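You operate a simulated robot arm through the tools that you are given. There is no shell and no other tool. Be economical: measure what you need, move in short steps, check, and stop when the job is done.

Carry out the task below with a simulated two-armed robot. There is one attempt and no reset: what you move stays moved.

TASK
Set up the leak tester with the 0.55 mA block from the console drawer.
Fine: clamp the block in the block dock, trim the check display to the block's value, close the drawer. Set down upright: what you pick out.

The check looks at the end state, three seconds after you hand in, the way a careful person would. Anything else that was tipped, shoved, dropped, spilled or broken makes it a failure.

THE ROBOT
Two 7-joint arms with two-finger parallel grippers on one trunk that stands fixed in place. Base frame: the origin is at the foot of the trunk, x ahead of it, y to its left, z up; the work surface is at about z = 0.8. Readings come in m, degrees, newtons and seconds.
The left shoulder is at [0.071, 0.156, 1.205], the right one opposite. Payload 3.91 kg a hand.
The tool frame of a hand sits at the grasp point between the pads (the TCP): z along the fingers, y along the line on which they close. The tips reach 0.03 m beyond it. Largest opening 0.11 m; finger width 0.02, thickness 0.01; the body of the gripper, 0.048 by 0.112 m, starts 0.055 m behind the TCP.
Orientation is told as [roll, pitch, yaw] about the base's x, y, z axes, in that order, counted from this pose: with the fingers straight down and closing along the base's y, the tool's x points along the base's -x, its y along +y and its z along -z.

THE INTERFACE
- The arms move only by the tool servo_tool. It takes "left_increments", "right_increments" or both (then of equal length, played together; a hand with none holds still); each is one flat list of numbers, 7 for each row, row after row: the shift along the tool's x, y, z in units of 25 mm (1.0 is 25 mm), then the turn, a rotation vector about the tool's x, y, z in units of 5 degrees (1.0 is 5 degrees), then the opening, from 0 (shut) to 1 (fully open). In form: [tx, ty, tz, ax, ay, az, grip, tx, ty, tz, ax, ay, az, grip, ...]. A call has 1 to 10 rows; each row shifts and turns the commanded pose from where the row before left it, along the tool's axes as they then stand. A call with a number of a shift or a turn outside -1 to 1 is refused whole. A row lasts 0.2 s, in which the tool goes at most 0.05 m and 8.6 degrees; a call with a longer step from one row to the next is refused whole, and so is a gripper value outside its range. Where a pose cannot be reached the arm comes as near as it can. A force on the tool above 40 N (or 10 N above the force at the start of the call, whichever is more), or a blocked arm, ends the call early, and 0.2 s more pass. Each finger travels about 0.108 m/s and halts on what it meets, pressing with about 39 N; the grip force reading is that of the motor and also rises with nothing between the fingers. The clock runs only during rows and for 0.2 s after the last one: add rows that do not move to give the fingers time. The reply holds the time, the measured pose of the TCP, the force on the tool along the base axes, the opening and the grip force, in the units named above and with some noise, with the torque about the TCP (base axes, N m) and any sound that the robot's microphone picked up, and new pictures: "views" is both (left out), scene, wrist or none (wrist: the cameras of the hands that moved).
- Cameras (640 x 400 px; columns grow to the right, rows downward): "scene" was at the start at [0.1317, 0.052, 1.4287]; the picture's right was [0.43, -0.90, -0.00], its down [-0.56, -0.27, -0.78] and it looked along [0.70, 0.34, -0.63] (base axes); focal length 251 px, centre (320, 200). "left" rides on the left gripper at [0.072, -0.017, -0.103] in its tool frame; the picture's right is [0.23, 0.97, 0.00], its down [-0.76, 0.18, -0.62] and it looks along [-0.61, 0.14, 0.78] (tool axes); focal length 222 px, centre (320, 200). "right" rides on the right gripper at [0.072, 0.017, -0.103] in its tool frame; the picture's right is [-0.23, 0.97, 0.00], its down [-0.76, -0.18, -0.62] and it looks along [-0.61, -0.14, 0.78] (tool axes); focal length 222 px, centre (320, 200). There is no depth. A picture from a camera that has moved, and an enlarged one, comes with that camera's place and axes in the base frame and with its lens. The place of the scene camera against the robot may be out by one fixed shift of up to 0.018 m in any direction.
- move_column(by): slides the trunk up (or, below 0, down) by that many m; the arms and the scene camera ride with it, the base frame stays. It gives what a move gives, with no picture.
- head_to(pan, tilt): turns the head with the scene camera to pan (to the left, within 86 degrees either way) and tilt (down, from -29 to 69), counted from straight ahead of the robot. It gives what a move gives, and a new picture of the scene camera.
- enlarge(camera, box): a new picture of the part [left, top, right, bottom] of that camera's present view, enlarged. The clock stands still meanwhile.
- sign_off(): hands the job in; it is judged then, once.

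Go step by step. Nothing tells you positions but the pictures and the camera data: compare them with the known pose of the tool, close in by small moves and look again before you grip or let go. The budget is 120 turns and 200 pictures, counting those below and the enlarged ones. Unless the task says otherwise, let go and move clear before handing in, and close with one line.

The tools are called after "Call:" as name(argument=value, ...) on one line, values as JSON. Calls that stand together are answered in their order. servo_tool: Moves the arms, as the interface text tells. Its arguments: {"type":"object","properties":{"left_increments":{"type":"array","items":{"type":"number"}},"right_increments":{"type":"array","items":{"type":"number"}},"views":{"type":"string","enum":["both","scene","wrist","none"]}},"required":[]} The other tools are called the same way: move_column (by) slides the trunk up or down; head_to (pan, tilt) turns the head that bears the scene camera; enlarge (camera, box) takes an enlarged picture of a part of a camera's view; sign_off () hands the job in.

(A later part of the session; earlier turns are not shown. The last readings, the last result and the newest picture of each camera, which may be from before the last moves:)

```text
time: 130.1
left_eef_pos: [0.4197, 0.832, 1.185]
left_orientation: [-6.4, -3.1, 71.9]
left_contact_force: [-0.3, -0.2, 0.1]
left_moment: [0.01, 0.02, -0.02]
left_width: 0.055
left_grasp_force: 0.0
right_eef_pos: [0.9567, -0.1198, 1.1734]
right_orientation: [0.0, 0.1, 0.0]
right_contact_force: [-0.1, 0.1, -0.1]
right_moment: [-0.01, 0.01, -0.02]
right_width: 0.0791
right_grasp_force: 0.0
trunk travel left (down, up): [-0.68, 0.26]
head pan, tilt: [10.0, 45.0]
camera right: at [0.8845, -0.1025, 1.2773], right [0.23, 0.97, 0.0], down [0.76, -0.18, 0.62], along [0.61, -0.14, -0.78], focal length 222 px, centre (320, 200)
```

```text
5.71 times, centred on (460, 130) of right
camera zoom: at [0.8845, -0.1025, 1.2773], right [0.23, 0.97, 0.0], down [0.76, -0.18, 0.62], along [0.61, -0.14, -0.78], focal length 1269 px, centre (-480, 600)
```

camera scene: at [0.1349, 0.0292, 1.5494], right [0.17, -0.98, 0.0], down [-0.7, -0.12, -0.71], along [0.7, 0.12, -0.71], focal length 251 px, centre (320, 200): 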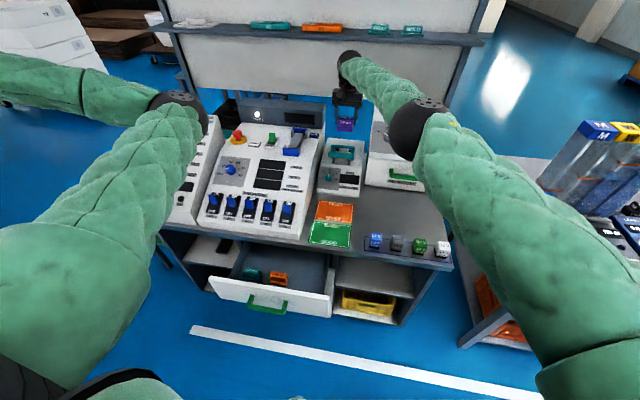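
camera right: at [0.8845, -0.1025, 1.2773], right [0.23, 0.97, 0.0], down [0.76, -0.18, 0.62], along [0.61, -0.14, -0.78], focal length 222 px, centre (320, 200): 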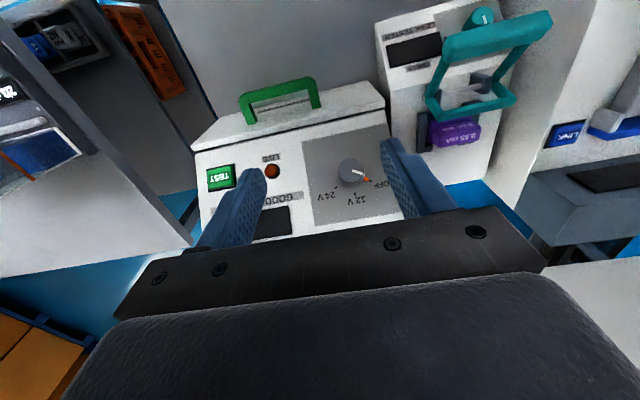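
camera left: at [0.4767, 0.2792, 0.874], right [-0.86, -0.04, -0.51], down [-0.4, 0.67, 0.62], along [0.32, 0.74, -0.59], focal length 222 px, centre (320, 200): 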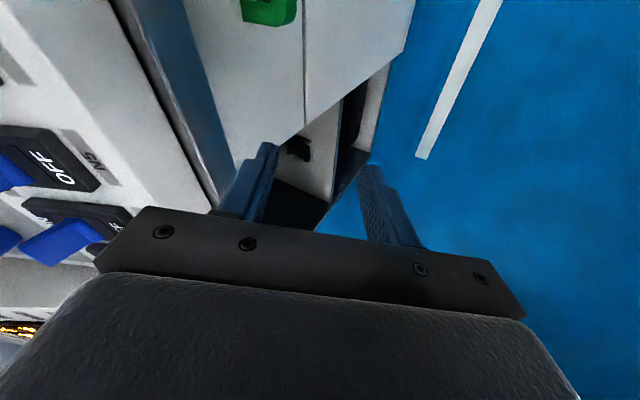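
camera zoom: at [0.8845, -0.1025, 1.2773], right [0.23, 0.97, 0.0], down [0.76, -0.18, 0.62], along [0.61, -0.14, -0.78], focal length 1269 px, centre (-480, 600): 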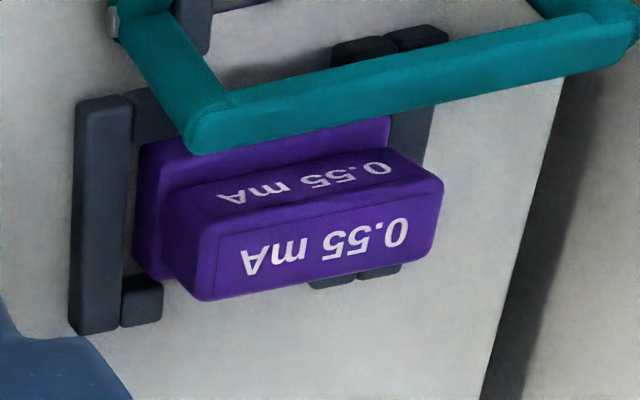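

The block's base is properly seated between the stops. Now the lever: position the hand in front of the handle bar (x≈0.93), fingers slightly spread.

Call:
servo_tool(right_increments=[0.335, 0.985, 0.35, 0, 0, 0, 0.5, 0.335, 0.985, 0.35, 0, 0, 0, 0.5, 0.335, 0.985, 0.35, 0, 0, 0, 0.5, 0.335, 0.985, 0.35, 0, 0, 0, 0.5, 0.335, 0.985, 0.35, 0, 0, 0, 0.5, 0.335, 0.985, 0.35, 0, 0, 0, 0.5, 0.335, 0.985, 0.35, 0, 0, 0, 0.5, 0.335, 0.985, 0.35, 0, 0, 0, 0.5], views="none")

Call:
servo_tool(right_increments=[0.1, 0, 0.9, 0, 0, 0, 0.5, 0.1, 0, 0.9, 0, 0, 0, 0.5, 0, 0, 0.9, 0, 0, 0, 0.5, 0, 0, 0.9, 0, 0, 0, 0.5], views="both")

Call:
enlarge(camera="scene", box=[290, 70, 410, 190])

```text
time: 131.9
left_eef_pos: [0.4216, 0.8341, 1.1835]
left_orientation: [-6.4, -2.9, 72.0]
left_contact_force: [0.7, -0.1, -0.7]
left_moment: [-0.02, 0.0, -0.02]
left_width: 0.0548
left_grasp_force: 0.1
right_eef_pos: [0.8919, 0.0767, 1.1028]
right_orientation: [-0.1, 0.2, -0.1]
right_contact_force: [0.9, 0.4, -0.1]
right_moment: [-0.01, -0.01, 0.03]
right_width: 0.0548
right_grasp_force: 0.0
trunk travel left (down, up): [-0.68, 0.26]
head pan, tilt: [10.0, 45.0]
```

```text
time: 132.9
left_eef_pos: [0.4197, 0.833, 1.184]
left_orientation: [-6.4, -3.0, 71.9]
left_contact_force: [-0.1, -0.5, 0.3]
left_moment: [0.03, -0.01, -0.01]
left_width: 0.0548
left_grasp_force: 0.0
right_eef_pos: [0.8864, 0.0768, 1.0133]
right_orientation: [0.0, 0.2, -0.1]
right_contact_force: [0.2, -0.8, 0.2]
right_moment: [0.01, -0.03, -0.02]
right_width: 0.0549
right_grasp_force: 0.1
trunk travel left (down, up): [-0.68, 0.26]
head pan, tilt: [10.0, 45.0]
camera scene: at [0.1351, 0.0293, 1.4494], right [0.17, -0.98, 0.0], down [-0.7, -0.12, -0.71], along [0.7, 0.12, -0.71], focal length 251 px, centre (320, 200)
camera right: at [0.8136, 0.0951, 1.1171], right [0.23, 0.97, 0.0], down [0.76, -0.18, 0.62], along [0.6, -0.14, -0.78], focal length 222 px, centre (320, 200)
```

scene: 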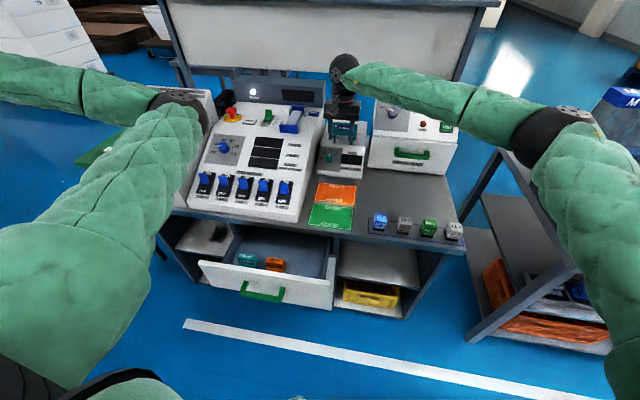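
right: 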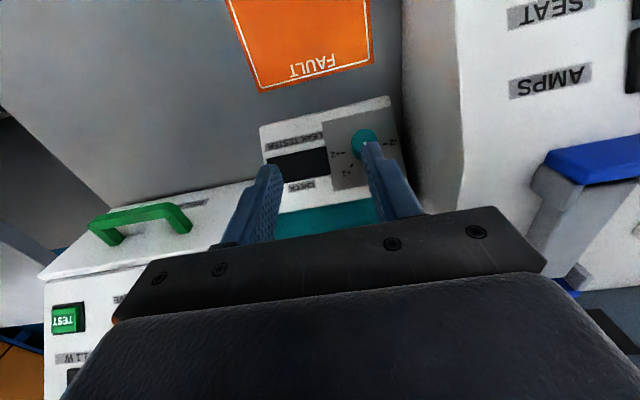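

```text
3.33 times, centred on (350, 130) of scene
camera zoom: at [0.1351, 0.0293, 1.4494], right [0.17, -0.98, 0.0], down [-0.7, -0.12, -0.71], along [0.7, 0.12, -0.71], focal length 837 px, centre (220, 433)
```

zoom: 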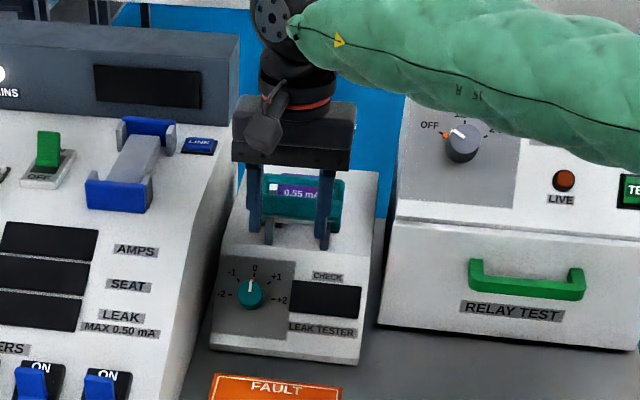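

Lower to put fingertips below the bar, then push back (+x) in 1 cm rows with slight rise.

Call:
servo_tool(right_increments=[0, 0, 0.8, 0, 0, 0, 0.5, 0, 0, 0.7, 0, 0, 0, 0.5, -0.5, 0, 0, 0, 0, 0, 0.5, -0.5, 0, 0, 0, 0, 0, 0.5, -0.4, 0, -0.06, 0, 0, 0, 0.5, -0.4, 0, -0.06, 0, 0, 0, 0.5, -0.4, 0, -0.08, 0, 0, 0, 0.5, -0.4, 0, -0.1, 0, 0, 0, 0.5], views="both")

Call:
enlarge(camera="scene", box=[290, 70, 410, 190])

```text
time: 134.7
left_eef_pos: [0.4205, 0.8333, 1.1851]
left_orientation: [-6.3, -3.0, 71.9]
left_contact_force: [-0.3, 0.2, 0.2]
left_moment: [0.03, 0.02, -0.03]
left_width: 0.0549
left_grasp_force: 0.2
right_eef_pos: [0.9518, 0.0753, 0.9824]
right_orientation: [0.0, 0.2, -0.1]
right_contact_force: [-2.4, 0.4, 2.3]
right_moment: [0.09, -0.11, 0.11]
right_width: 0.0549
right_grasp_force: 0.1
trunk travel left (down, up): [-0.68, 0.26]
head pan, tilt: [10.0, 45.0]
camera scene: at [0.1348, 0.0294, 1.4494], right [0.17, -0.98, 0.0], down [-0.7, -0.12, -0.71], along [0.7, 0.12, -0.71], focal length 251 px, centre (320, 200)
camera right: at [0.8794, 0.0938, 1.0869], right [0.23, 0.97, 0.0], down [0.76, -0.18, 0.62], along [0.6, -0.14, -0.78], focal length 222 px, centre (320, 200)
```

scene: 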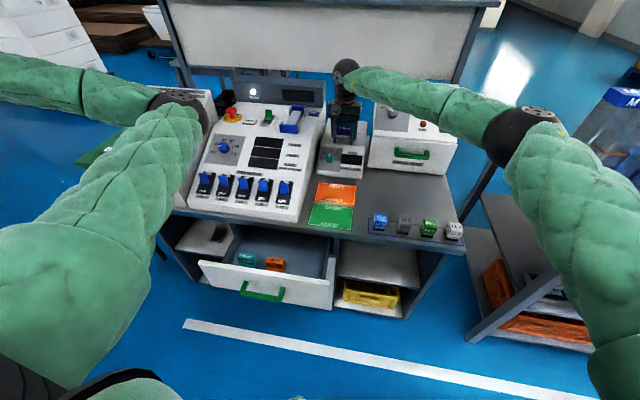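
right: 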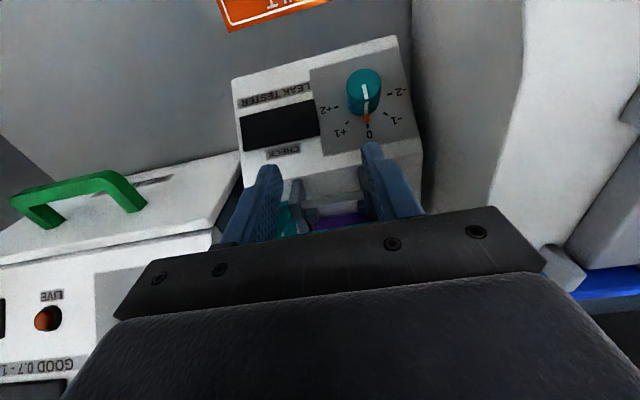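

```text
3.33 times, centred on (350, 130) of scene
camera zoom: at [0.1348, 0.0294, 1.4494], right [0.17, -0.98, 0.0], down [-0.7, -0.12, -0.71], along [0.7, 0.12, -0.71], focal length 837 px, centre (220, 433)
```

zoom: 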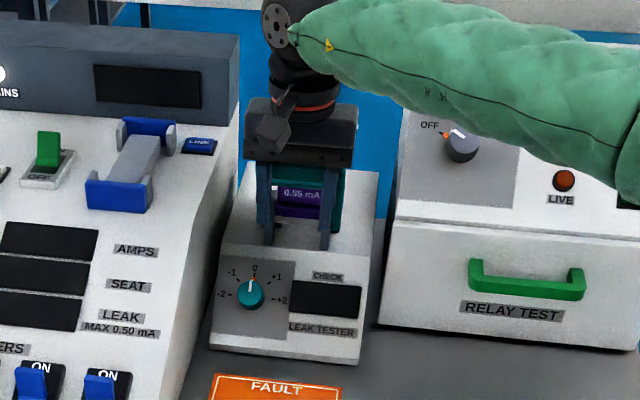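

The lever is swinging up with little force. Continue pushing.

Call:
servo_tool(right_increments=[-0.4, 0, -0.08, 0, 0, 0, 0.5, -0.4, 0, -0.05, 0, 0, 0, 0.5, -0.4, 0, 0, 0, 0, 0, 0.5, -0.4, 0, 0, 0, 0, 0, 0.5], views="wrist")

Call:
enlarge(camera="scene", box=[290, 70, 410, 190])

```text
time: 135.7
left_eef_pos: [0.421, 0.832, 1.1843]
left_orientation: [-6.4, -3.1, 71.9]
left_contact_force: [0.1, 0.6, -0.3]
left_moment: [0.01, 0.02, -0.02]
left_width: 0.0549
left_grasp_force: 0.1
right_eef_pos: [0.9914, 0.0776, 0.9854]
right_orientation: [0.0, 0.1, 0.0]
right_contact_force: [1.2, -0.1, -0.3]
right_moment: [-0.03, 0.02, -0.03]
right_width: 0.055
right_grasp_force: 0.0
trunk travel left (down, up): [-0.68, 0.26]
head pan, tilt: [10.0, 45.0]
camera right: at [0.9188, 0.0946, 1.0891], right [0.23, 0.97, 0.0], down [0.76, -0.18, 0.62], along [0.61, -0.14, -0.78], focal length 222 px, centre (320, 200)
```

right: 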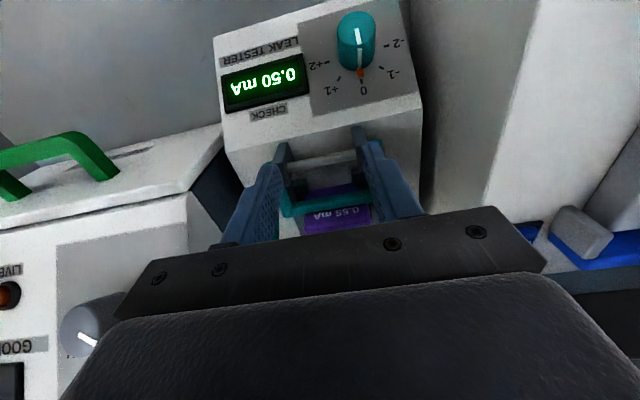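

```text
3.33 times, centred on (350, 130) of scene
camera zoom: at [0.1349, 0.0296, 1.4494], right [0.17, -0.98, 0.0], down [-0.7, -0.12, -0.71], along [0.7, 0.12, -0.71], focal length 837 px, centre (220, 433)
```

zoom: 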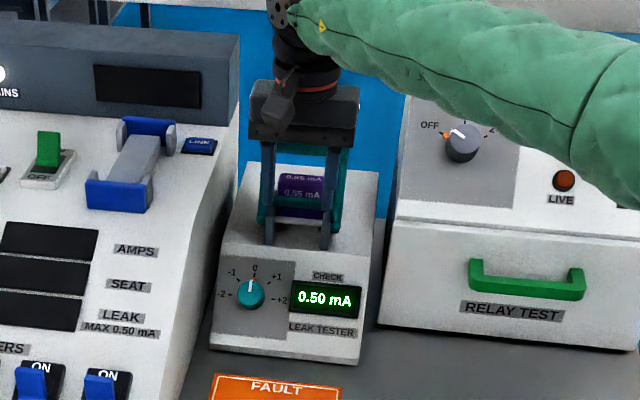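

The clamp snapped over and the display lit at 0.50 mA. I push one more centimetre to confirm seating, then retreat.

Call:
servo_tool(right_increments=[-0.4, 0, 0, 0, 0, 0, 0.5, -0.3, 0, 0, 0, 0, 0, 0.5, 0, 0, 0, 0, 0, 0, 0.5], views="none")

Call:
servo_tool(right_increments=[0.8, 0, 0, 0, 0, 0, 0.5, 1, 0, 0, 0, 0, 0, 0.5, 1, 0, -0.5, 0, 0, 0, 0.5, 1, 0, -0.8, 0, 0, 0, 0.5, 1, 0, -0.8, 0, 0, 0, 0.5, 0.5, 0, -0.8, 0, 0, 0, 0.5], views="wrist")

Call:
enlarge(camera="scene", box=[300, 90, 400, 180])

Call:
enlarge(camera="right", box=[230, 60, 430, 220])

```text
time: 136.5
left_eef_pos: [0.4202, 0.8319, 1.1842]
left_orientation: [-6.4, -2.9, 71.9]
left_contact_force: [-0.3, -0.6, -0.3]
left_moment: [0.0, -0.02, 0.0]
left_width: 0.0551
left_grasp_force: 0.0
right_eef_pos: [1.0086, 0.0762, 0.9842]
right_orientation: [0.1, 0.2, -0.1]
right_contact_force: [1.1, -0.8, 0.2]
right_moment: [-0.01, 0.04, -0.02]
right_width: 0.0544
right_grasp_force: 0.0
trunk travel left (down, up): [-0.68, 0.26]
head pan, tilt: [10.0, 45.0]
```

```text
time: 137.9
left_eef_pos: [0.4193, 0.8334, 1.1831]
left_orientation: [-6.4, -3.1, 71.9]
left_contact_force: [0.1, -0.8, 0.6]
left_moment: [0.0, 0.01, -0.02]
left_width: 0.0549
left_grasp_force: 0.0
right_eef_pos: [0.8759, 0.0761, 1.0589]
right_orientation: [0.0, 0.0, -0.1]
right_contact_force: [-0.8, -0.3, 0.2]
right_moment: [0.0, 0.02, 0.02]
right_width: 0.0547
right_grasp_force: 0.1
trunk travel left (down, up): [-0.68, 0.26]
head pan, tilt: [10.0, 45.0]
camera right: at [0.8025, 0.0929, 1.163], right [0.23, 0.97, 0.0], down [0.76, -0.18, 0.62], along [0.6, -0.14, -0.78], focal length 222 px, centre (320, 200)
```

right: 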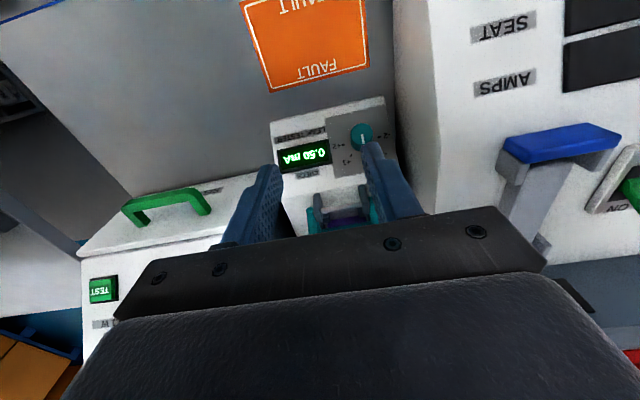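

```text
4.44 times, centred on (350, 135) of scene
camera zoom: at [0.134, 0.029, 1.4495], right [0.17, -0.98, 0.0], down [-0.7, -0.12, -0.71], along [0.7, 0.12, -0.71], focal length 1116 px, centre (187, 489)
```

zoom: 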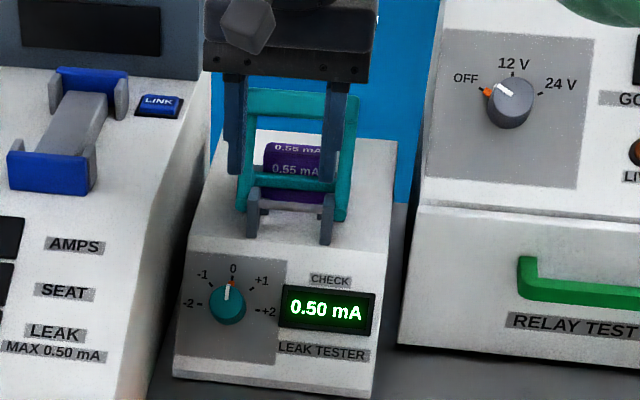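

```text
2.50 times, centred on (330, 140) of right
camera zoom: at [0.8025, 0.0929, 1.163], right [0.23, 0.97, 0.0], down [0.76, -0.18, 0.62], along [0.6, -0.14, -0.78], focal length 555 px, centre (295, 350)
```

zoom: 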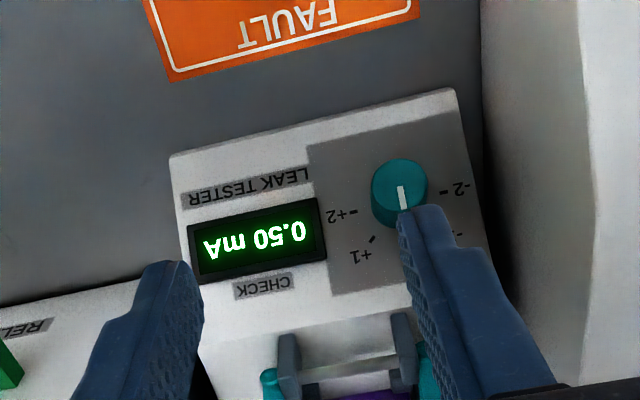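

Clamped properly: lever upright, bar on the block's base, display reads 0.50 mA. Now the trim knob near (0.93, 0.121, 0.88) on a ~36° sloped panel; I tilt the hand 35° and come to a standoff.

Call:
servo_tool(right_increments=[0, 0, 0, 0, -1, 0, 0.42, 0, 0, 0, 0, -1, 0, 0.42, 0, 0, 0, 0, -1, 0, 0.42, 0, 0, 0, 0, -1, 0, 0.42, 0, 0, 0, 0, -1, 0, 0.42, 0, 0, 0, 0, -1, 0, 0.42, 0, 0, 0, 0, -1, 0, 0.42], views="none")

Call:
servo_tool(right_increments=[0.61, 0.45, 0.9, 0, 0, 0, 0.42, 0.61, 0.45, 0.9, 0, 0, 0, 0.42, 0.61, 0.45, 0.9, 0, 0, 0, 0.42, 0.61, 0.45, 0.9, 0, 0, 0, 0.42], views="wrist")

Call:
enlarge(camera="scene", box=[300, 90, 400, 180])

```text
time: 139.5
left_eef_pos: [0.4197, 0.832, 1.1846]
left_orientation: [-6.4, -3.0, 71.9]
left_contact_force: [-0.9, -0.8, 1.3]
left_moment: [0.0, 0.04, 0.0]
left_width: 0.0552
left_grasp_force: 0.1
right_eef_pos: [0.8765, 0.076, 1.0582]
right_orientation: [0.0, -34.9, -0.1]
right_contact_force: [0.0, 0.3, -0.7]
right_moment: [0.0, -0.01, 0.03]
right_width: 0.046
right_grasp_force: 0.2
trunk travel left (down, up): [-0.68, 0.26]
head pan, tilt: [10.0, 45.0]
```

```text
time: 140.5
left_eef_pos: [0.4214, 0.833, 1.1833]
left_orientation: [-6.3, -3.0, 71.9]
left_contact_force: [-0.1, -0.1, -0.5]
left_moment: [-0.01, -0.01, 0.0]
left_width: 0.0548
left_grasp_force: 0.0
right_eef_pos: [0.8773, 0.1235, 0.9494]
right_orientation: [0.0, -34.9, 0.0]
right_contact_force: [-0.1, -0.2, -0.8]
right_moment: [0.0, -0.03, 0.02]
right_width: 0.0462
right_grasp_force: 0.1
trunk travel left (down, up): [-0.68, 0.26]
head pan, tilt: [10.0, 45.0]
camera right: at [0.7587, 0.1409, 0.9935], right [0.19, 0.97, 0.13], down [0.27, -0.18, 0.95], along [0.94, -0.14, -0.29], focal length 222 px, centre (320, 200)
```

right: 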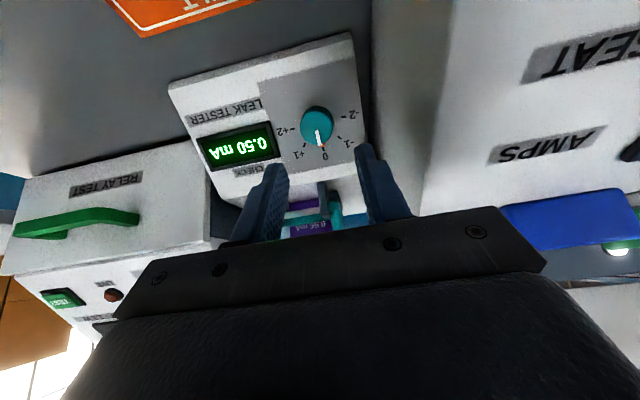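

```text
4.44 times, centred on (350, 135) of scene
camera zoom: at [0.1353, 0.0297, 1.4494], right [0.17, -0.98, 0.0], down [-0.7, -0.12, -0.71], along [0.7, 0.12, -0.71], focal length 1116 px, centre (187, 489)
```

zoom: 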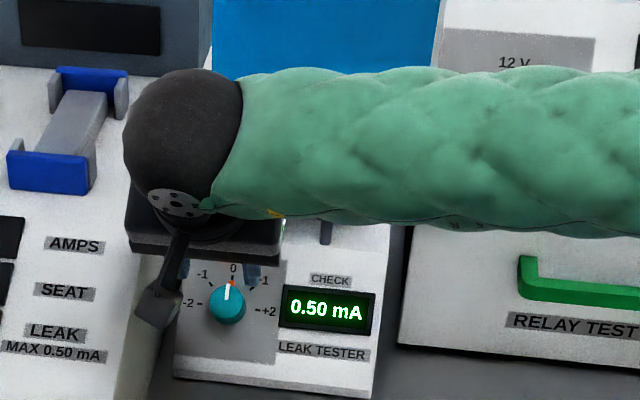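

Knob refined to (0.930, 0.122, 0.868). Approach along the tilted axis, stopping ~2 cm short to look.

Call:
servo_tool(right_increments=[0.05, -0.03, 0.75, 0, 0, 0, 0.42, 0.05, -0.03, 0.75, 0, 0, 0, 0.42, 0.05, 0, 0.7, 0, 0, 0, 0.42], views="wrist")

Call:
enlarge(camera="right", box=[220, 80, 420, 220])

Call:
enlarge(camera="scene", box=[320, 130, 380, 180])

```text
time: 141.3
left_eef_pos: [0.4207, 0.832, 1.1845]
left_orientation: [-6.3, -3.0, 71.9]
left_contact_force: [-0.3, -0.8, -0.1]
left_moment: [0.01, 0.0, 0.02]
left_width: 0.0547
left_grasp_force: 0.0
right_eef_pos: [0.9055, 0.1201, 0.902]
right_orientation: [0.1, -34.8, -0.1]
right_contact_force: [1.0, 0.0, 0.3]
right_moment: [0.01, -0.02, 0.02]
right_width: 0.0462
right_grasp_force: 0.0
trunk travel left (down, up): [-0.68, 0.26]
head pan, tilt: [10.0, 45.0]
camera right: at [0.7866, 0.1377, 0.9471], right [0.19, 0.97, 0.13], down [0.27, -0.18, 0.95], along [0.94, -0.14, -0.3], focal length 222 px, centre (320, 200)
```

right: 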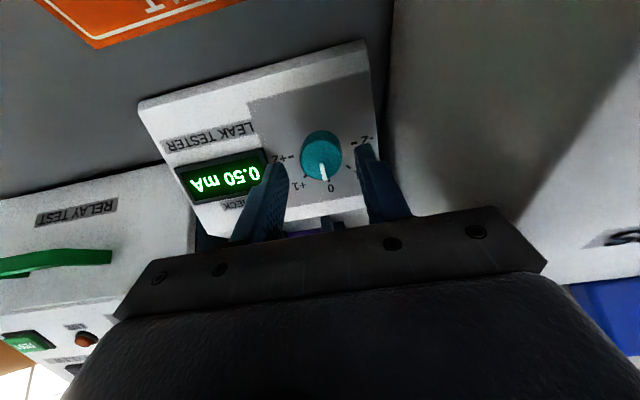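

```text
2.86 times, centred on (320, 150) of right
camera zoom: at [0.7866, 0.1377, 0.9471], right [0.19, 0.97, 0.13], down [0.27, -0.18, 0.95], along [0.94, -0.14, -0.3], focal length 635 px, centre (320, 343)
```

zoom: 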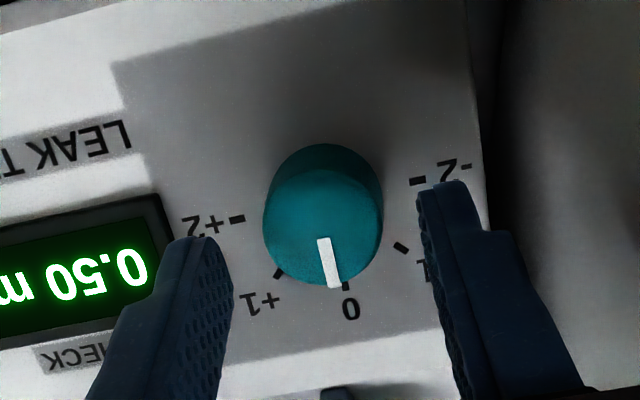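

```text
8.00 times, centred on (350, 155) of scene
camera zoom: at [0.1349, 0.0292, 1.4495], right [0.17, -0.98, 0.0], down [-0.7, -0.12, -0.71], along [0.7, 0.12, -0.71], focal length 2009 px, centre (80, 560)
```

zoom: 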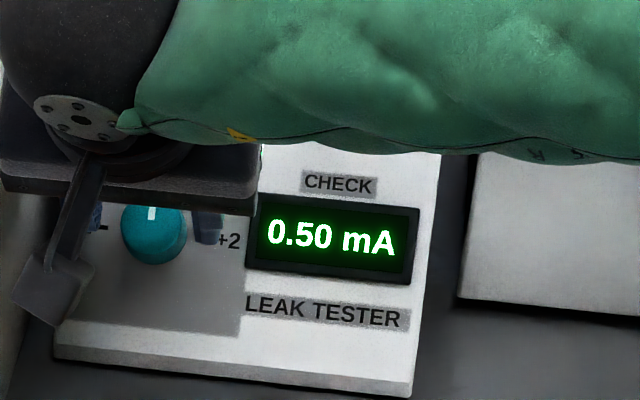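

Knob is centred between the fingers. Advance 2 cm more.

Call:
servo_tool(right_increments=[0, 0.03, 0.4, 0, 0, 0, 0.42, 0, 0, 0.3, 0, 0, 0, 0.42, 0, 0, 0, 0, 0, 0, 0.42], views="none")

Call:
enlarge(camera="right", box=[220, 80, 420, 220])

```text
time: 142.1
left_eef_pos: [0.4201, 0.8331, 1.1854]
left_orientation: [-6.4, -3.0, 71.9]
left_contact_force: [-0.1, -1.0, -0.8]
left_moment: [0.01, -0.03, -0.03]
left_width: 0.055
left_grasp_force: 0.1
right_eef_pos: [0.9168, 0.1212, 0.8879]
right_orientation: [0.0, -35.0, 0.0]
right_contact_force: [-0.6, -0.2, -1.3]
right_moment: [0.04, 0.0, -0.02]
right_width: 0.0464
right_grasp_force: 0.0
trunk travel left (down, up): [-0.68, 0.26]
head pan, tilt: [10.0, 45.0]
```

```text
2.86 times, centred on (320, 150) of right
camera zoom: at [0.797, 0.1386, 0.9322], right [0.19, 0.97, 0.13], down [0.27, -0.18, 0.95], along [0.95, -0.14, -0.29], focal length 635 px, centre (320, 343)
```

zoom: 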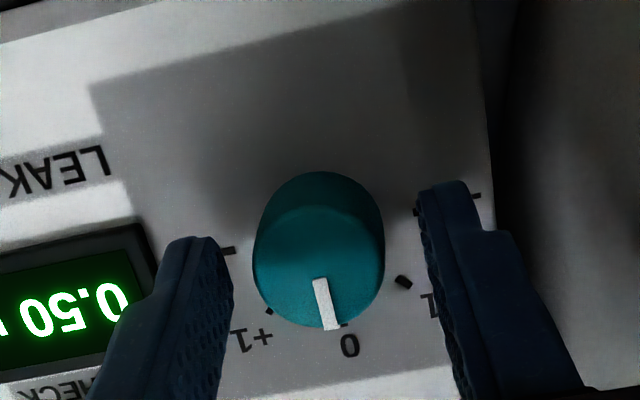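

Fingertips are now alongside the knob down near the panel. Close on it.

Call:
servo_tool(right_increments=[0, 0, -0.08, 0, 0, 0, 0.34, 0, 0, 0, 0, 0, 0, 0.25, 0, 0, 0, 0, 0, 0, 0.2, 0, 0, 0, 0, 0, 0, 0.2], views="none")

Call:
enlarge(camera="right", box=[180, 80, 420, 220])

```text
time: 143.1
left_eef_pos: [0.4204, 0.8322, 1.1841]
left_orientation: [-6.4, -3.0, 71.9]
left_contact_force: [0.1, 0.5, 0.1]
left_moment: [-0.02, 0.03, 0.0]
left_width: 0.0552
left_grasp_force: 0.0
right_eef_pos: [0.9135, 0.1205, 0.8899]
right_orientation: [0.0, -34.8, 0.0]
right_contact_force: [0.6, -5.3, -1.5]
right_moment: [-0.16, -0.2, -0.15]
right_width: 0.0305
right_grasp_force: 45.3
trunk travel left (down, up): [-0.68, 0.26]
head pan, tilt: [10.0, 45.0]
```

```text
2.67 times, centred on (300, 150) of right
camera zoom: at [0.7962, 0.1378, 0.9337], right [0.19, 0.97, 0.13], down [0.27, -0.18, 0.95], along [0.94, -0.14, -0.29], focal length 592 px, centre (373, 333)
```

zoom: 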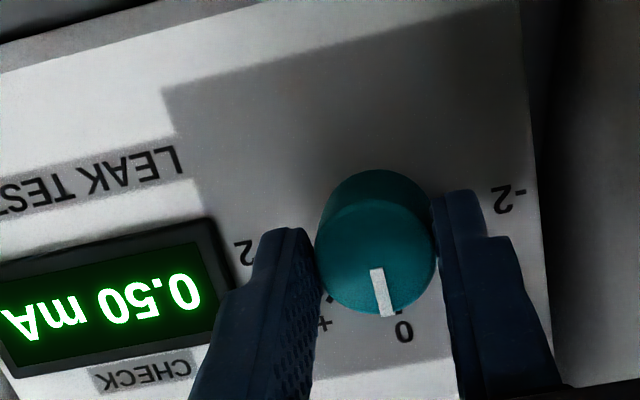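

Gripped. Turn 10° clockwise (toward +) and read the display.

Call:
servo_tool(right_increments=[0, 0, 0, 0, 0, 1, 0.2, 0, 0, 0, 0, 0, 1, 0.2, 0, 0, 0, 0, 0, 0, 0.2], views="none")

Call:
enlarge(camera="scene", box=[320, 130, 380, 180])

```text
time: 143.9
left_eef_pos: [0.42, 0.8331, 1.1848]
left_orientation: [-6.4, -3.1, 71.9]
left_contact_force: [0.2, 0.3, 0.3]
left_moment: [-0.02, 0.01, 0.0]
left_width: 0.0548
left_grasp_force: 0.1
right_eef_pos: [0.9163, 0.1205, 0.8899]
right_orientation: [6.9, -34.4, -12.2]
right_contact_force: [-3.0, -5.3, -2.1]
right_moment: [-0.07, 0.35, -0.05]
right_width: 0.0303
right_grasp_force: 45.1
trunk travel left (down, up): [-0.68, 0.26]
head pan, tilt: [10.0, 45.0]
```

```text
8.00 times, centred on (350, 155) of scene
camera zoom: at [0.1344, 0.0287, 1.4495], right [0.17, -0.98, 0.0], down [-0.7, -0.12, -0.71], along [0.7, 0.12, -0.71], focal length 2009 px, centre (80, 560)
```

zoom: 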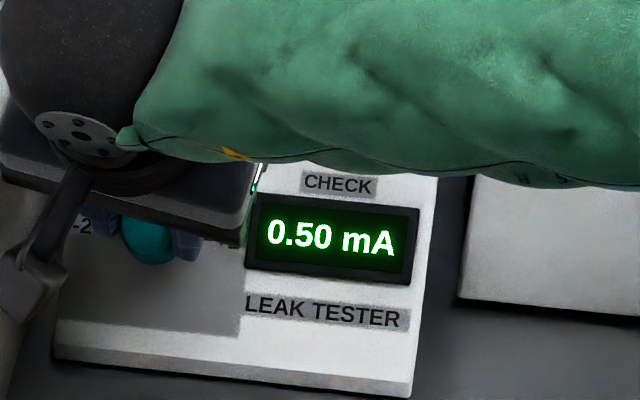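

Still 0.50; likely stepped positions. Turn a further 30°.

Call:
servo_tool(right_increments=[0, 0, 0, 0, 0, 1, 0.2, 0, 0, 0, 0, 0, 1, 0.2, 0, 0, 0, 0, 0, 1, 0.2, 0, 0, 0, 0, 0, 1, 0.2, 0, 0, 0, 0, 0, 1, 0.2, 0, 0, 0, 0, 0, 1, 0.2, 0, 0, 0, 0, 0, 0, 0.2], views="wrist")

Call:
enlarge(camera="scene", box=[320, 130, 380, 180])

```text
time: 145.5
left_eef_pos: [0.4208, 0.8336, 1.1843]
left_orientation: [-6.4, -3.0, 71.9]
left_contact_force: [0.2, -0.7, 0.5]
left_moment: [-0.02, -0.01, -0.01]
left_width: 0.0553
left_grasp_force: 0.0
right_eef_pos: [0.9147, 0.1218, 0.8896]
right_orientation: [24.2, -26.0, -45.6]
right_contact_force: [6.1, 12.8, 3.0]
right_moment: [0.99, 0.4, 0.94]
right_width: 0.0309
right_grasp_force: 45.1
trunk travel left (down, up): [-0.68, 0.26]
head pan, tilt: [10.0, 45.0]
camera right: at [0.8191, 0.1819, 0.9506], right [0.66, 0.6, 0.46], down [0.03, -0.63, 0.78], along [0.75, -0.5, -0.43], focal length 222 px, centre (320, 200)
```

right: 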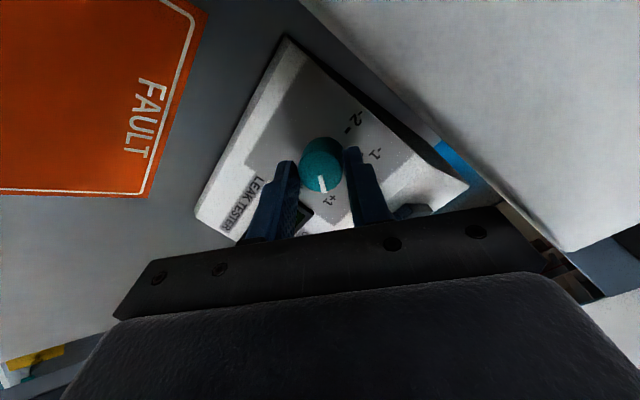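

```text
8.00 times, centred on (350, 155) of scene
camera zoom: at [0.1349, 0.0302, 1.4495], right [0.17, -0.98, 0.0], down [-0.7, -0.12, -0.71], along [0.7, 0.12, -0.71], focal length 2009 px, centre (80, 560)
```

zoom: 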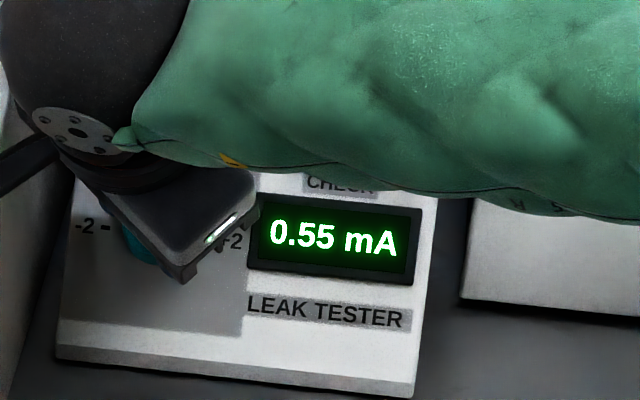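

Display reads 0.55 mA at +1. Release, retreat along the axis, and verify it holds.

Call:
servo_tool(right_increments=[0, 0, 0, 0, 0, 0, 0.3, 0, 0, 0, 0, 0, 0, 0.42, 0, 0, 0, 0, 0, 0, 0.42, 0, 0, -0.6, 0, 0, 0, 0.42, 0, 0, -0.9, 0, 0, 0, 0.42, 0, 0, -1, 0, 0, 0, 0.42, 0, 0, -1, 0, 0, 0, 0.42], views="wrist")

Call:
enlarge(camera="scene", box=[320, 130, 380, 180])

```text
time: 147.1
left_eef_pos: [0.4194, 0.833, 1.185]
left_orientation: [-6.4, -3.0, 72.0]
left_contact_force: [0.1, -0.5, 0.5]
left_moment: [0.01, -0.05, -0.01]
left_width: 0.055
left_grasp_force: 0.1
right_eef_pos: [0.8657, 0.1208, 0.96]
right_orientation: [24.3, -26.1, -45.7]
right_contact_force: [0.0, 0.1, -0.1]
right_moment: [0.04, -0.03, -0.04]
right_width: 0.046
right_grasp_force: 0.0
trunk travel left (down, up): [-0.68, 0.26]
head pan, tilt: [10.0, 45.0]
camera right: at [0.7693, 0.1818, 1.0211], right [0.66, 0.6, 0.46], down [0.03, -0.63, 0.78], along [0.75, -0.5, -0.43], focal length 222 px, centre (320, 200)
```

right: 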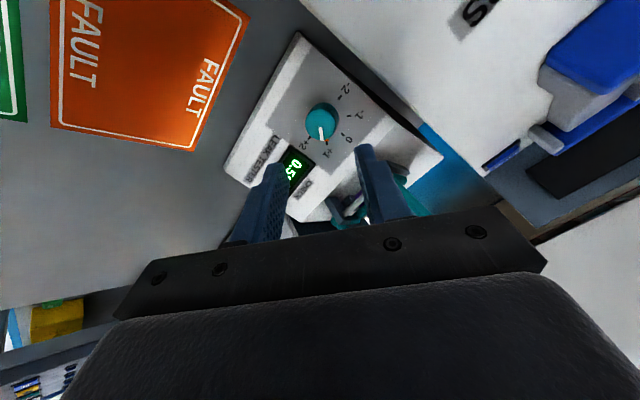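

```text
8.00 times, centred on (350, 155) of scene
camera zoom: at [0.1338, 0.0292, 1.4495], right [0.17, -0.98, 0.0], down [-0.7, -0.12, -0.71], along [0.7, 0.12, -0.71], focal length 2009 px, centre (80, 560)
```

zoom: 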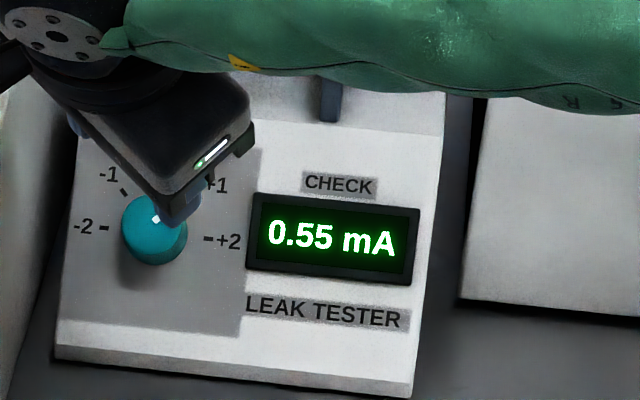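

It holds at 0.55 mA. Last: close the drawer by pushing its handle in. Raise the trunk, straighten the hand and bring it back.

Call:
move_column(by=0.2)

Call:
servo_tool(right_increments=[0, 0, 0, 0, 0, -1, 0.2, 0, 0, 0, 0, 0, -1, 0.1, 0, 0, 0, 0, 0, -1, 0, 0, 0, 0, 0, 0, -1, 0, 0, 0, 0, 0, 0, -1, 0, 0, 0, 0, 0, 0, -1, 0, 0, 0, 0, 0, 0, -1, 0, 0, 0, 0, 0, 0, -1, 0], views="none")

Call:
servo_tool(right_increments=[0, 0, 0, 0, 1, 0, 0, 0, 0, 0, 0, 1, 0, 0, 0, 0, 0, 0, 1, 0, 0, 0, 0, 0, 0, 1, 0, 0, 0, 0, 0, 0, 1, 0, 0, 0, 0, 0, 0, 1, 0, 0, 0, 0, 0, 0, 1, 0, 0], views="none")

Call:
servo_tool(right_increments=[1, 0, 0, 0, 0, 0, 0, 1, 0, 0, 0, 0, 0, 0, 1, 0, 0, 0, 0, 0, 0, 1, 0, 0, 0, 0, 0, 0, 1, 0, 0, 0, 0, 0, 0, 1, 0, 0, 0, 0, 0, 0, 1, 0, 0, 0, 0, 0, 0, 1, 0, 0, 0, 0, 0, 0, 1, 0, 0, 0, 0, 0, 0, 1, 0, 0, 0, 0, 0, 0], views="scene")

```text
time: 149.2
left_eef_pos: [0.4197, 0.8319, 1.3843]
left_orientation: [-6.5, -2.9, 71.8]
left_contact_force: [0.5, 0.4, 0.5]
left_moment: [-0.01, 0.02, 0.0]
left_width: 0.0552
left_grasp_force: 0.1
right_eef_pos: [0.8666, 0.122, 1.1604]
right_orientation: [24.1, -26.0, -45.7]
right_contact_force: [0.1, 0.0, 0.3]
right_moment: [-0.01, -0.01, -0.01]
right_width: 0.046
right_grasp_force: 0.0
trunk travel left (down, up): [-0.88, 0.06]
head pan, tilt: [10.0, 45.0]
```

```text
time: 151.0
left_eef_pos: [0.4198, 0.8325, 1.3856]
left_orientation: [-6.3, -3.0, 71.8]
left_contact_force: [-0.1, 0.3, -0.1]
left_moment: [0.02, 0.0, 0.01]
left_width: 0.0552
left_grasp_force: 0.1
right_eef_pos: [0.8659, 0.1216, 1.16]
right_orientation: [0.0, -35.0, 0.0]
right_contact_force: [0.5, -0.4, -0.5]
right_moment: [0.01, 0.01, 0.04]
right_width: 0.0
right_grasp_force: 37.5
trunk travel left (down, up): [-0.88, 0.06]
head pan, tilt: [10.0, 45.0]
```

```text
time: 152.6
left_eef_pos: [0.42, 0.8331, 1.3852]
left_orientation: [-6.3, -2.9, 71.9]
left_contact_force: [-0.6, -0.3, 0.5]
left_moment: [0.01, -0.01, -0.01]
left_width: 0.0552
left_grasp_force: 0.0
right_eef_pos: [0.8661, 0.121, 1.1606]
right_orientation: [0.0, 0.3, -0.1]
right_contact_force: [0.3, 0.3, 0.1]
right_moment: [0.02, 0.02, 0.04]
right_width: 0.0
right_grasp_force: 37.1
trunk travel left (down, up): [-0.88, 0.06]
head pan, tilt: [10.0, 45.0]
```

```text
time: 154.8
left_eef_pos: [0.4197, 0.8325, 1.3841]
left_orientation: [-6.3, -3.0, 71.9]
left_contact_force: [-0.2, -0.2, 0.3]
left_moment: [-0.01, 0.02, -0.03]
left_width: 0.0549
left_grasp_force: 0.0
right_eef_pos: [0.615, 0.1221, 1.1599]
right_orientation: [0.0, 0.2, -0.1]
right_contact_force: [0.2, 0.4, 0.7]
right_moment: [0.03, 0.01, -0.03]
right_width: 0.0
right_grasp_force: 37.4
trunk travel left (down, up): [-0.88, 0.06]
head pan, tilt: [10.0, 45.0]
camera scene: at [0.1342, 0.0291, 1.6495], right [0.17, -0.98, 0.0], down [-0.7, -0.12, -0.71], along [0.7, 0.12, -0.71], focal length 251 px, centre (320, 200)
```

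scene: 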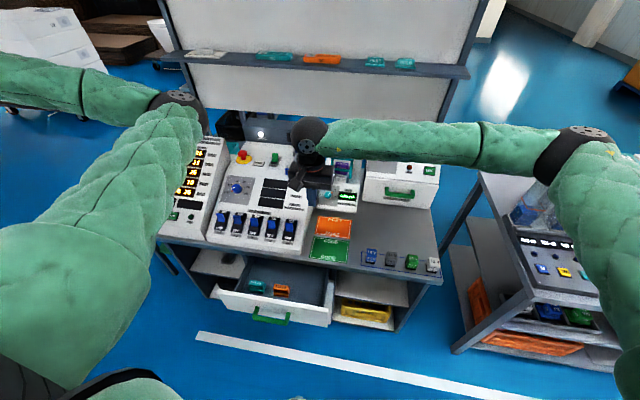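

Call:
servo_tool(right_increments=[0.93, 0.45, 0.64, 0, 0, 0, 0, 0.93, 0.45, 0.64, 0, 0, 0, 0, 0.93, 0.45, 0.64, 0, 0, 0, 0, 0.93, 0.45, 0.64, 0, 0, 0, 0, 0.93, 0.45, 0.64, 0, 0, 0, 0, 0.93, 0.45, 0.64, 0, 0, 0, 0, 0.93, 0.45, 0.64, 0, 0, 0, 0, 0.93, 0.45, 0.64, 0, 0, 0, 0, 0.93, 0.45, 0.64, 0, 0, 0, 0, 0.93, 0.45, 0.64, 0, 0, 0, 0], views="both")

```text
time: 157.0
left_eef_pos: [0.4195, 0.8337, 1.3845]
left_orientation: [-6.3, -3.0, 71.9]
left_contact_force: [0.5, 0.6, 0.4]
left_moment: [-0.02, 0.01, 0.0]
left_width: 0.0551
left_grasp_force: 0.0
right_eef_pos: [0.3836, 0.2342, 1.0009]
right_orientation: [0.0, 0.1, -0.1]
right_contact_force: [0.4, 1.1, -0.2]
right_moment: [0.04, 0.02, 0.01]
right_width: 0.0
right_grasp_force: 37.7
trunk travel left (down, up): [-0.88, 0.06]
head pan, tilt: [10.0, 45.0]
camera scene: at [0.1341, 0.0302, 1.6495], right [0.17, -0.98, 0.0], down [-0.7, -0.12, -0.71], along [0.7, 0.12, -0.71], focal length 251 px, centre (320, 200)
camera right: at [0.3107, 0.252, 1.1058], right [0.23, 0.97, 0.0], down [0.76, -0.18, 0.62], along [0.61, -0.14, -0.78], focal length 222 px, centre (320, 200)
```

scene: 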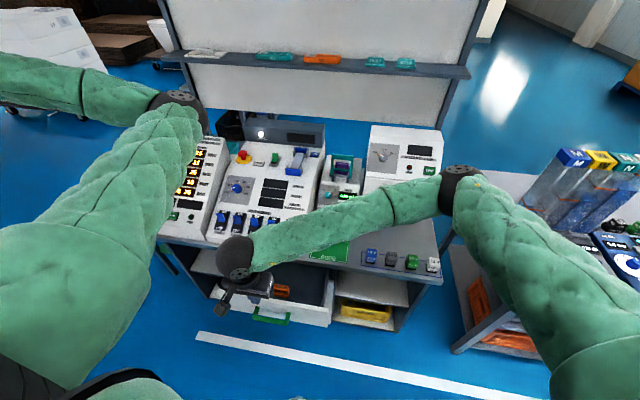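
right: 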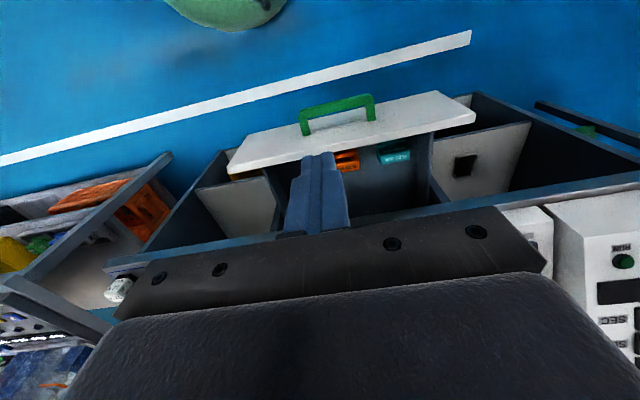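

Handle bar at (0.42, 0.25, 0.70). Descend in front of it with closed fingers.

Call:
servo_tool(right_increments=[0.05, 0.1, 0.94, 0, 0, 0, 0, 0.05, 0.1, 0.94, 0, 0, 0, 0, 0.05, 0.1, 0.94, 0, 0, 0, 0, 0.05, 0.1, 0.94, 0, 0, 0, 0, 0, 0.1, 0.94, 0, 0, 0, 0, 0, 0.1, 0.94, 0, 0, 0, 0, 0, 0, 0.94, 0, 0, 0, 0, 0, 0, 0.94, 0, 0, 0, 0, 0, 0, 0.94, 0, 0, 0, 0, 0, 0, 0.94, 0, 0, 0, 0], views="none")

Call:
servo_tool(right_increments=[0, 0, 0.94, 0, 0, 0, 0, 0, 0, 0.94, 0, 0, 0, 0], views="both")

```text
time: 159.2
left_eef_pos: [0.4207, 0.8328, 1.3839]
left_orientation: [-6.4, -2.9, 71.9]
left_contact_force: [-0.4, 0.0, 0.2]
left_moment: [0.0, -0.01, 0.0]
left_width: 0.055
left_grasp_force: 0.1
right_eef_pos: [0.3788, 0.2497, 0.7651]
right_orientation: [0.0, 0.1, -0.1]
right_contact_force: [-0.2, 0.0, -0.5]
right_moment: [0.02, 0.02, 0.01]
right_width: 0.0001
right_grasp_force: 37.6
trunk travel left (down, up): [-0.88, 0.06]
head pan, tilt: [10.0, 45.0]
```

```text
time: 159.8
left_eef_pos: [0.4195, 0.8319, 1.3851]
left_orientation: [-6.3, -3.1, 71.9]
left_contact_force: [-0.7, 0.0, 0.0]
left_moment: [0.01, 0.01, -0.02]
left_width: 0.0551
left_grasp_force: 0.0
right_eef_pos: [0.3775, 0.2499, 0.7187]
right_orientation: [0.1, 0.1, 0.0]
right_contact_force: [-0.2, -0.2, 0.3]
right_moment: [-0.03, -0.01, 0.0]
right_width: 0.0001
right_grasp_force: 37.5
trunk travel left (down, up): [-0.88, 0.06]
head pan, tilt: [10.0, 45.0]
camera scene: at [0.1347, 0.0295, 1.6495], right [0.17, -0.98, 0.0], down [-0.7, -0.12, -0.71], along [0.7, 0.12, -0.71], focal length 251 px, centre (320, 200)
camera right: at [0.3049, 0.2676, 0.8226], right [0.23, 0.97, 0.0], down [0.76, -0.18, 0.62], along [0.61, -0.14, -0.78], focal length 222 px, centre (320, 200)
```

scene: 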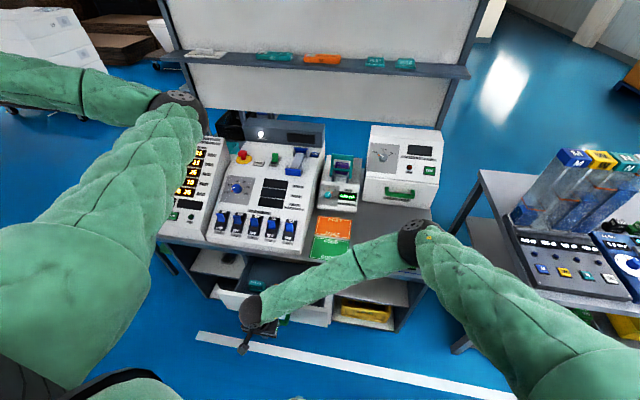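
right: 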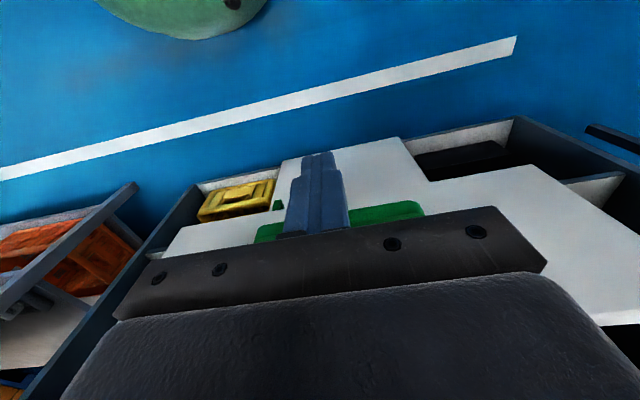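

Fingers are in front of the handle bar. Push gently forward.

Call:
servo_tool(right_increments=[0, 0, 0.25, 0, 0, 0, 0, -0.4, 0, 0, 0, 0, 0, 0, -0.5, 0, 0, 0, 0, 0, 0, -0.5, 0, 0, 0, 0, 0, 0, -0.5, 0, 0, 0, 0, 0, 0, -0.5, 0, 0, 0, 0, 0, 0, -0.5, 0, 0, 0, 0, 0, 0, -0.5, 0, 0, 0, 0, 0, 0, -0.5, 0, 0, 0, 0, 0, 0, -0.5, 0, 0, 0, 0, 0, 0], views="both")

```text
time: 162.0
left_eef_pos: [0.421, 0.8333, 1.385]
left_orientation: [-6.5, -3.0, 71.8]
left_contact_force: [-0.2, -0.5, 0.1]
left_moment: [0.0, 0.02, 0.02]
left_width: 0.0551
left_grasp_force: 0.1
right_eef_pos: [0.4894, 0.2485, 0.7128]
right_orientation: [0.0, 0.1, -0.2]
right_contact_force: [0.5, -0.2, -0.2]
right_moment: [-0.01, 0.01, -0.02]
right_width: 0.0002
right_grasp_force: 38.0
trunk travel left (down, up): [-0.88, 0.06]
head pan, tilt: [10.0, 45.0]
camera scene: at [0.1348, 0.0293, 1.6494], right [0.17, -0.98, 0.0], down [-0.7, -0.12, -0.71], along [0.7, 0.12, -0.71], focal length 251 px, centre (320, 200)
camera right: at [0.4164, 0.2666, 0.8172], right [0.23, 0.97, 0.0], down [0.76, -0.18, 0.62], along [0.61, -0.14, -0.78], focal length 222 px, centre (320, 200)
```

scene: 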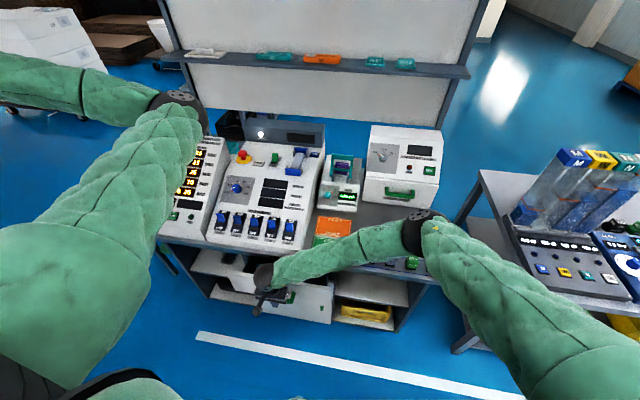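
right: 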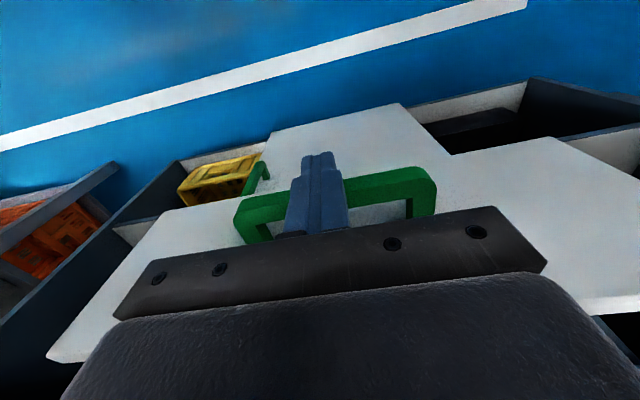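

The drawer follows. Continue to nearly closed.

Call:
servo_tool(right_increments=[-0.4, 0, 0, 0, 0, 0, 0, -0.4, 0, 0, 0, 0, 0, 0, -0.4, 0, 0, 0, 0, 0, 0, -0.4, 0, 0, 0, 0, 0, 0, -0.4, 0, 0, 0, 0, 0, 0, -0.4, 0, 0, 0, 0, 0, 0, -0.4, 0, 0, 0, 0, 0, 0, -0.4, 0, 0, 0, 0, 0, 0, -0.4, 0, 0, 0, 0, 0, 0, -0.4, 0, 0, 0, 0, 0, 0], views="both")

```text
time: 164.2
left_eef_pos: [0.4178, 0.833, 1.3849]
left_orientation: [-6.5, -3.2, 71.9]
left_contact_force: [-0.5, 0.1, -0.6]
left_moment: [-0.01, 0.0, 0.0]
left_width: 0.0549
left_grasp_force: 0.1
right_eef_pos: [0.5854, 0.2487, 0.712]
right_orientation: [-0.1, 0.2, -0.1]
right_contact_force: [-21.5, -4.4, -4.2]
right_moment: [0.44, -1.63, -0.47]
right_width: 0.0
right_grasp_force: 37.5
trunk travel left (down, up): [-0.88, 0.06]
head pan, tilt: [10.0, 45.0]
camera scene: at [0.1321, 0.0288, 1.6495], right [0.17, -0.98, 0.0], down [-0.7, -0.12, -0.71], along [0.7, 0.12, -0.71], focal length 251 px, centre (320, 200)
camera right: at [0.5122, 0.2666, 0.8168], right [0.23, 0.97, 0.0], down [0.76, -0.18, 0.62], along [0.6, -0.14, -0.78], focal length 222 px, centre (320, 200)
```

scene: 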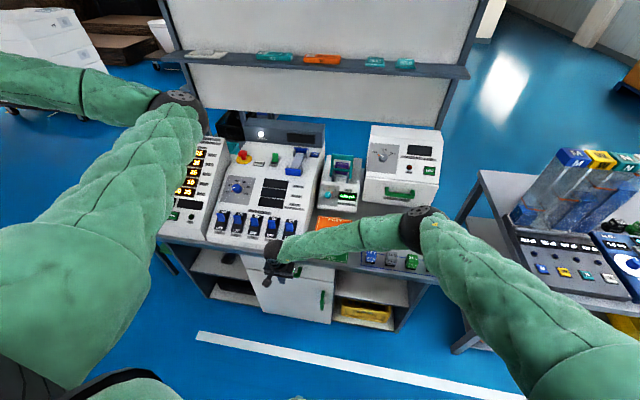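
right: 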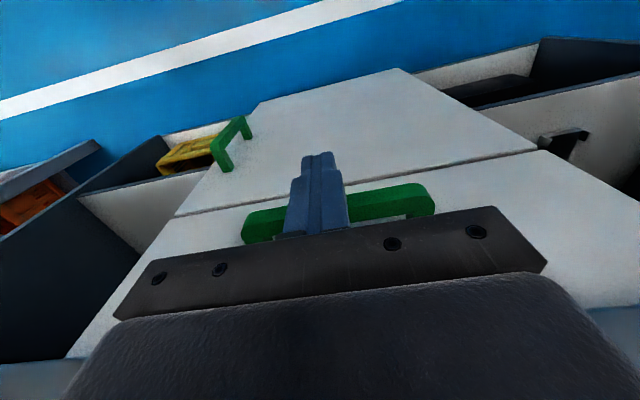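

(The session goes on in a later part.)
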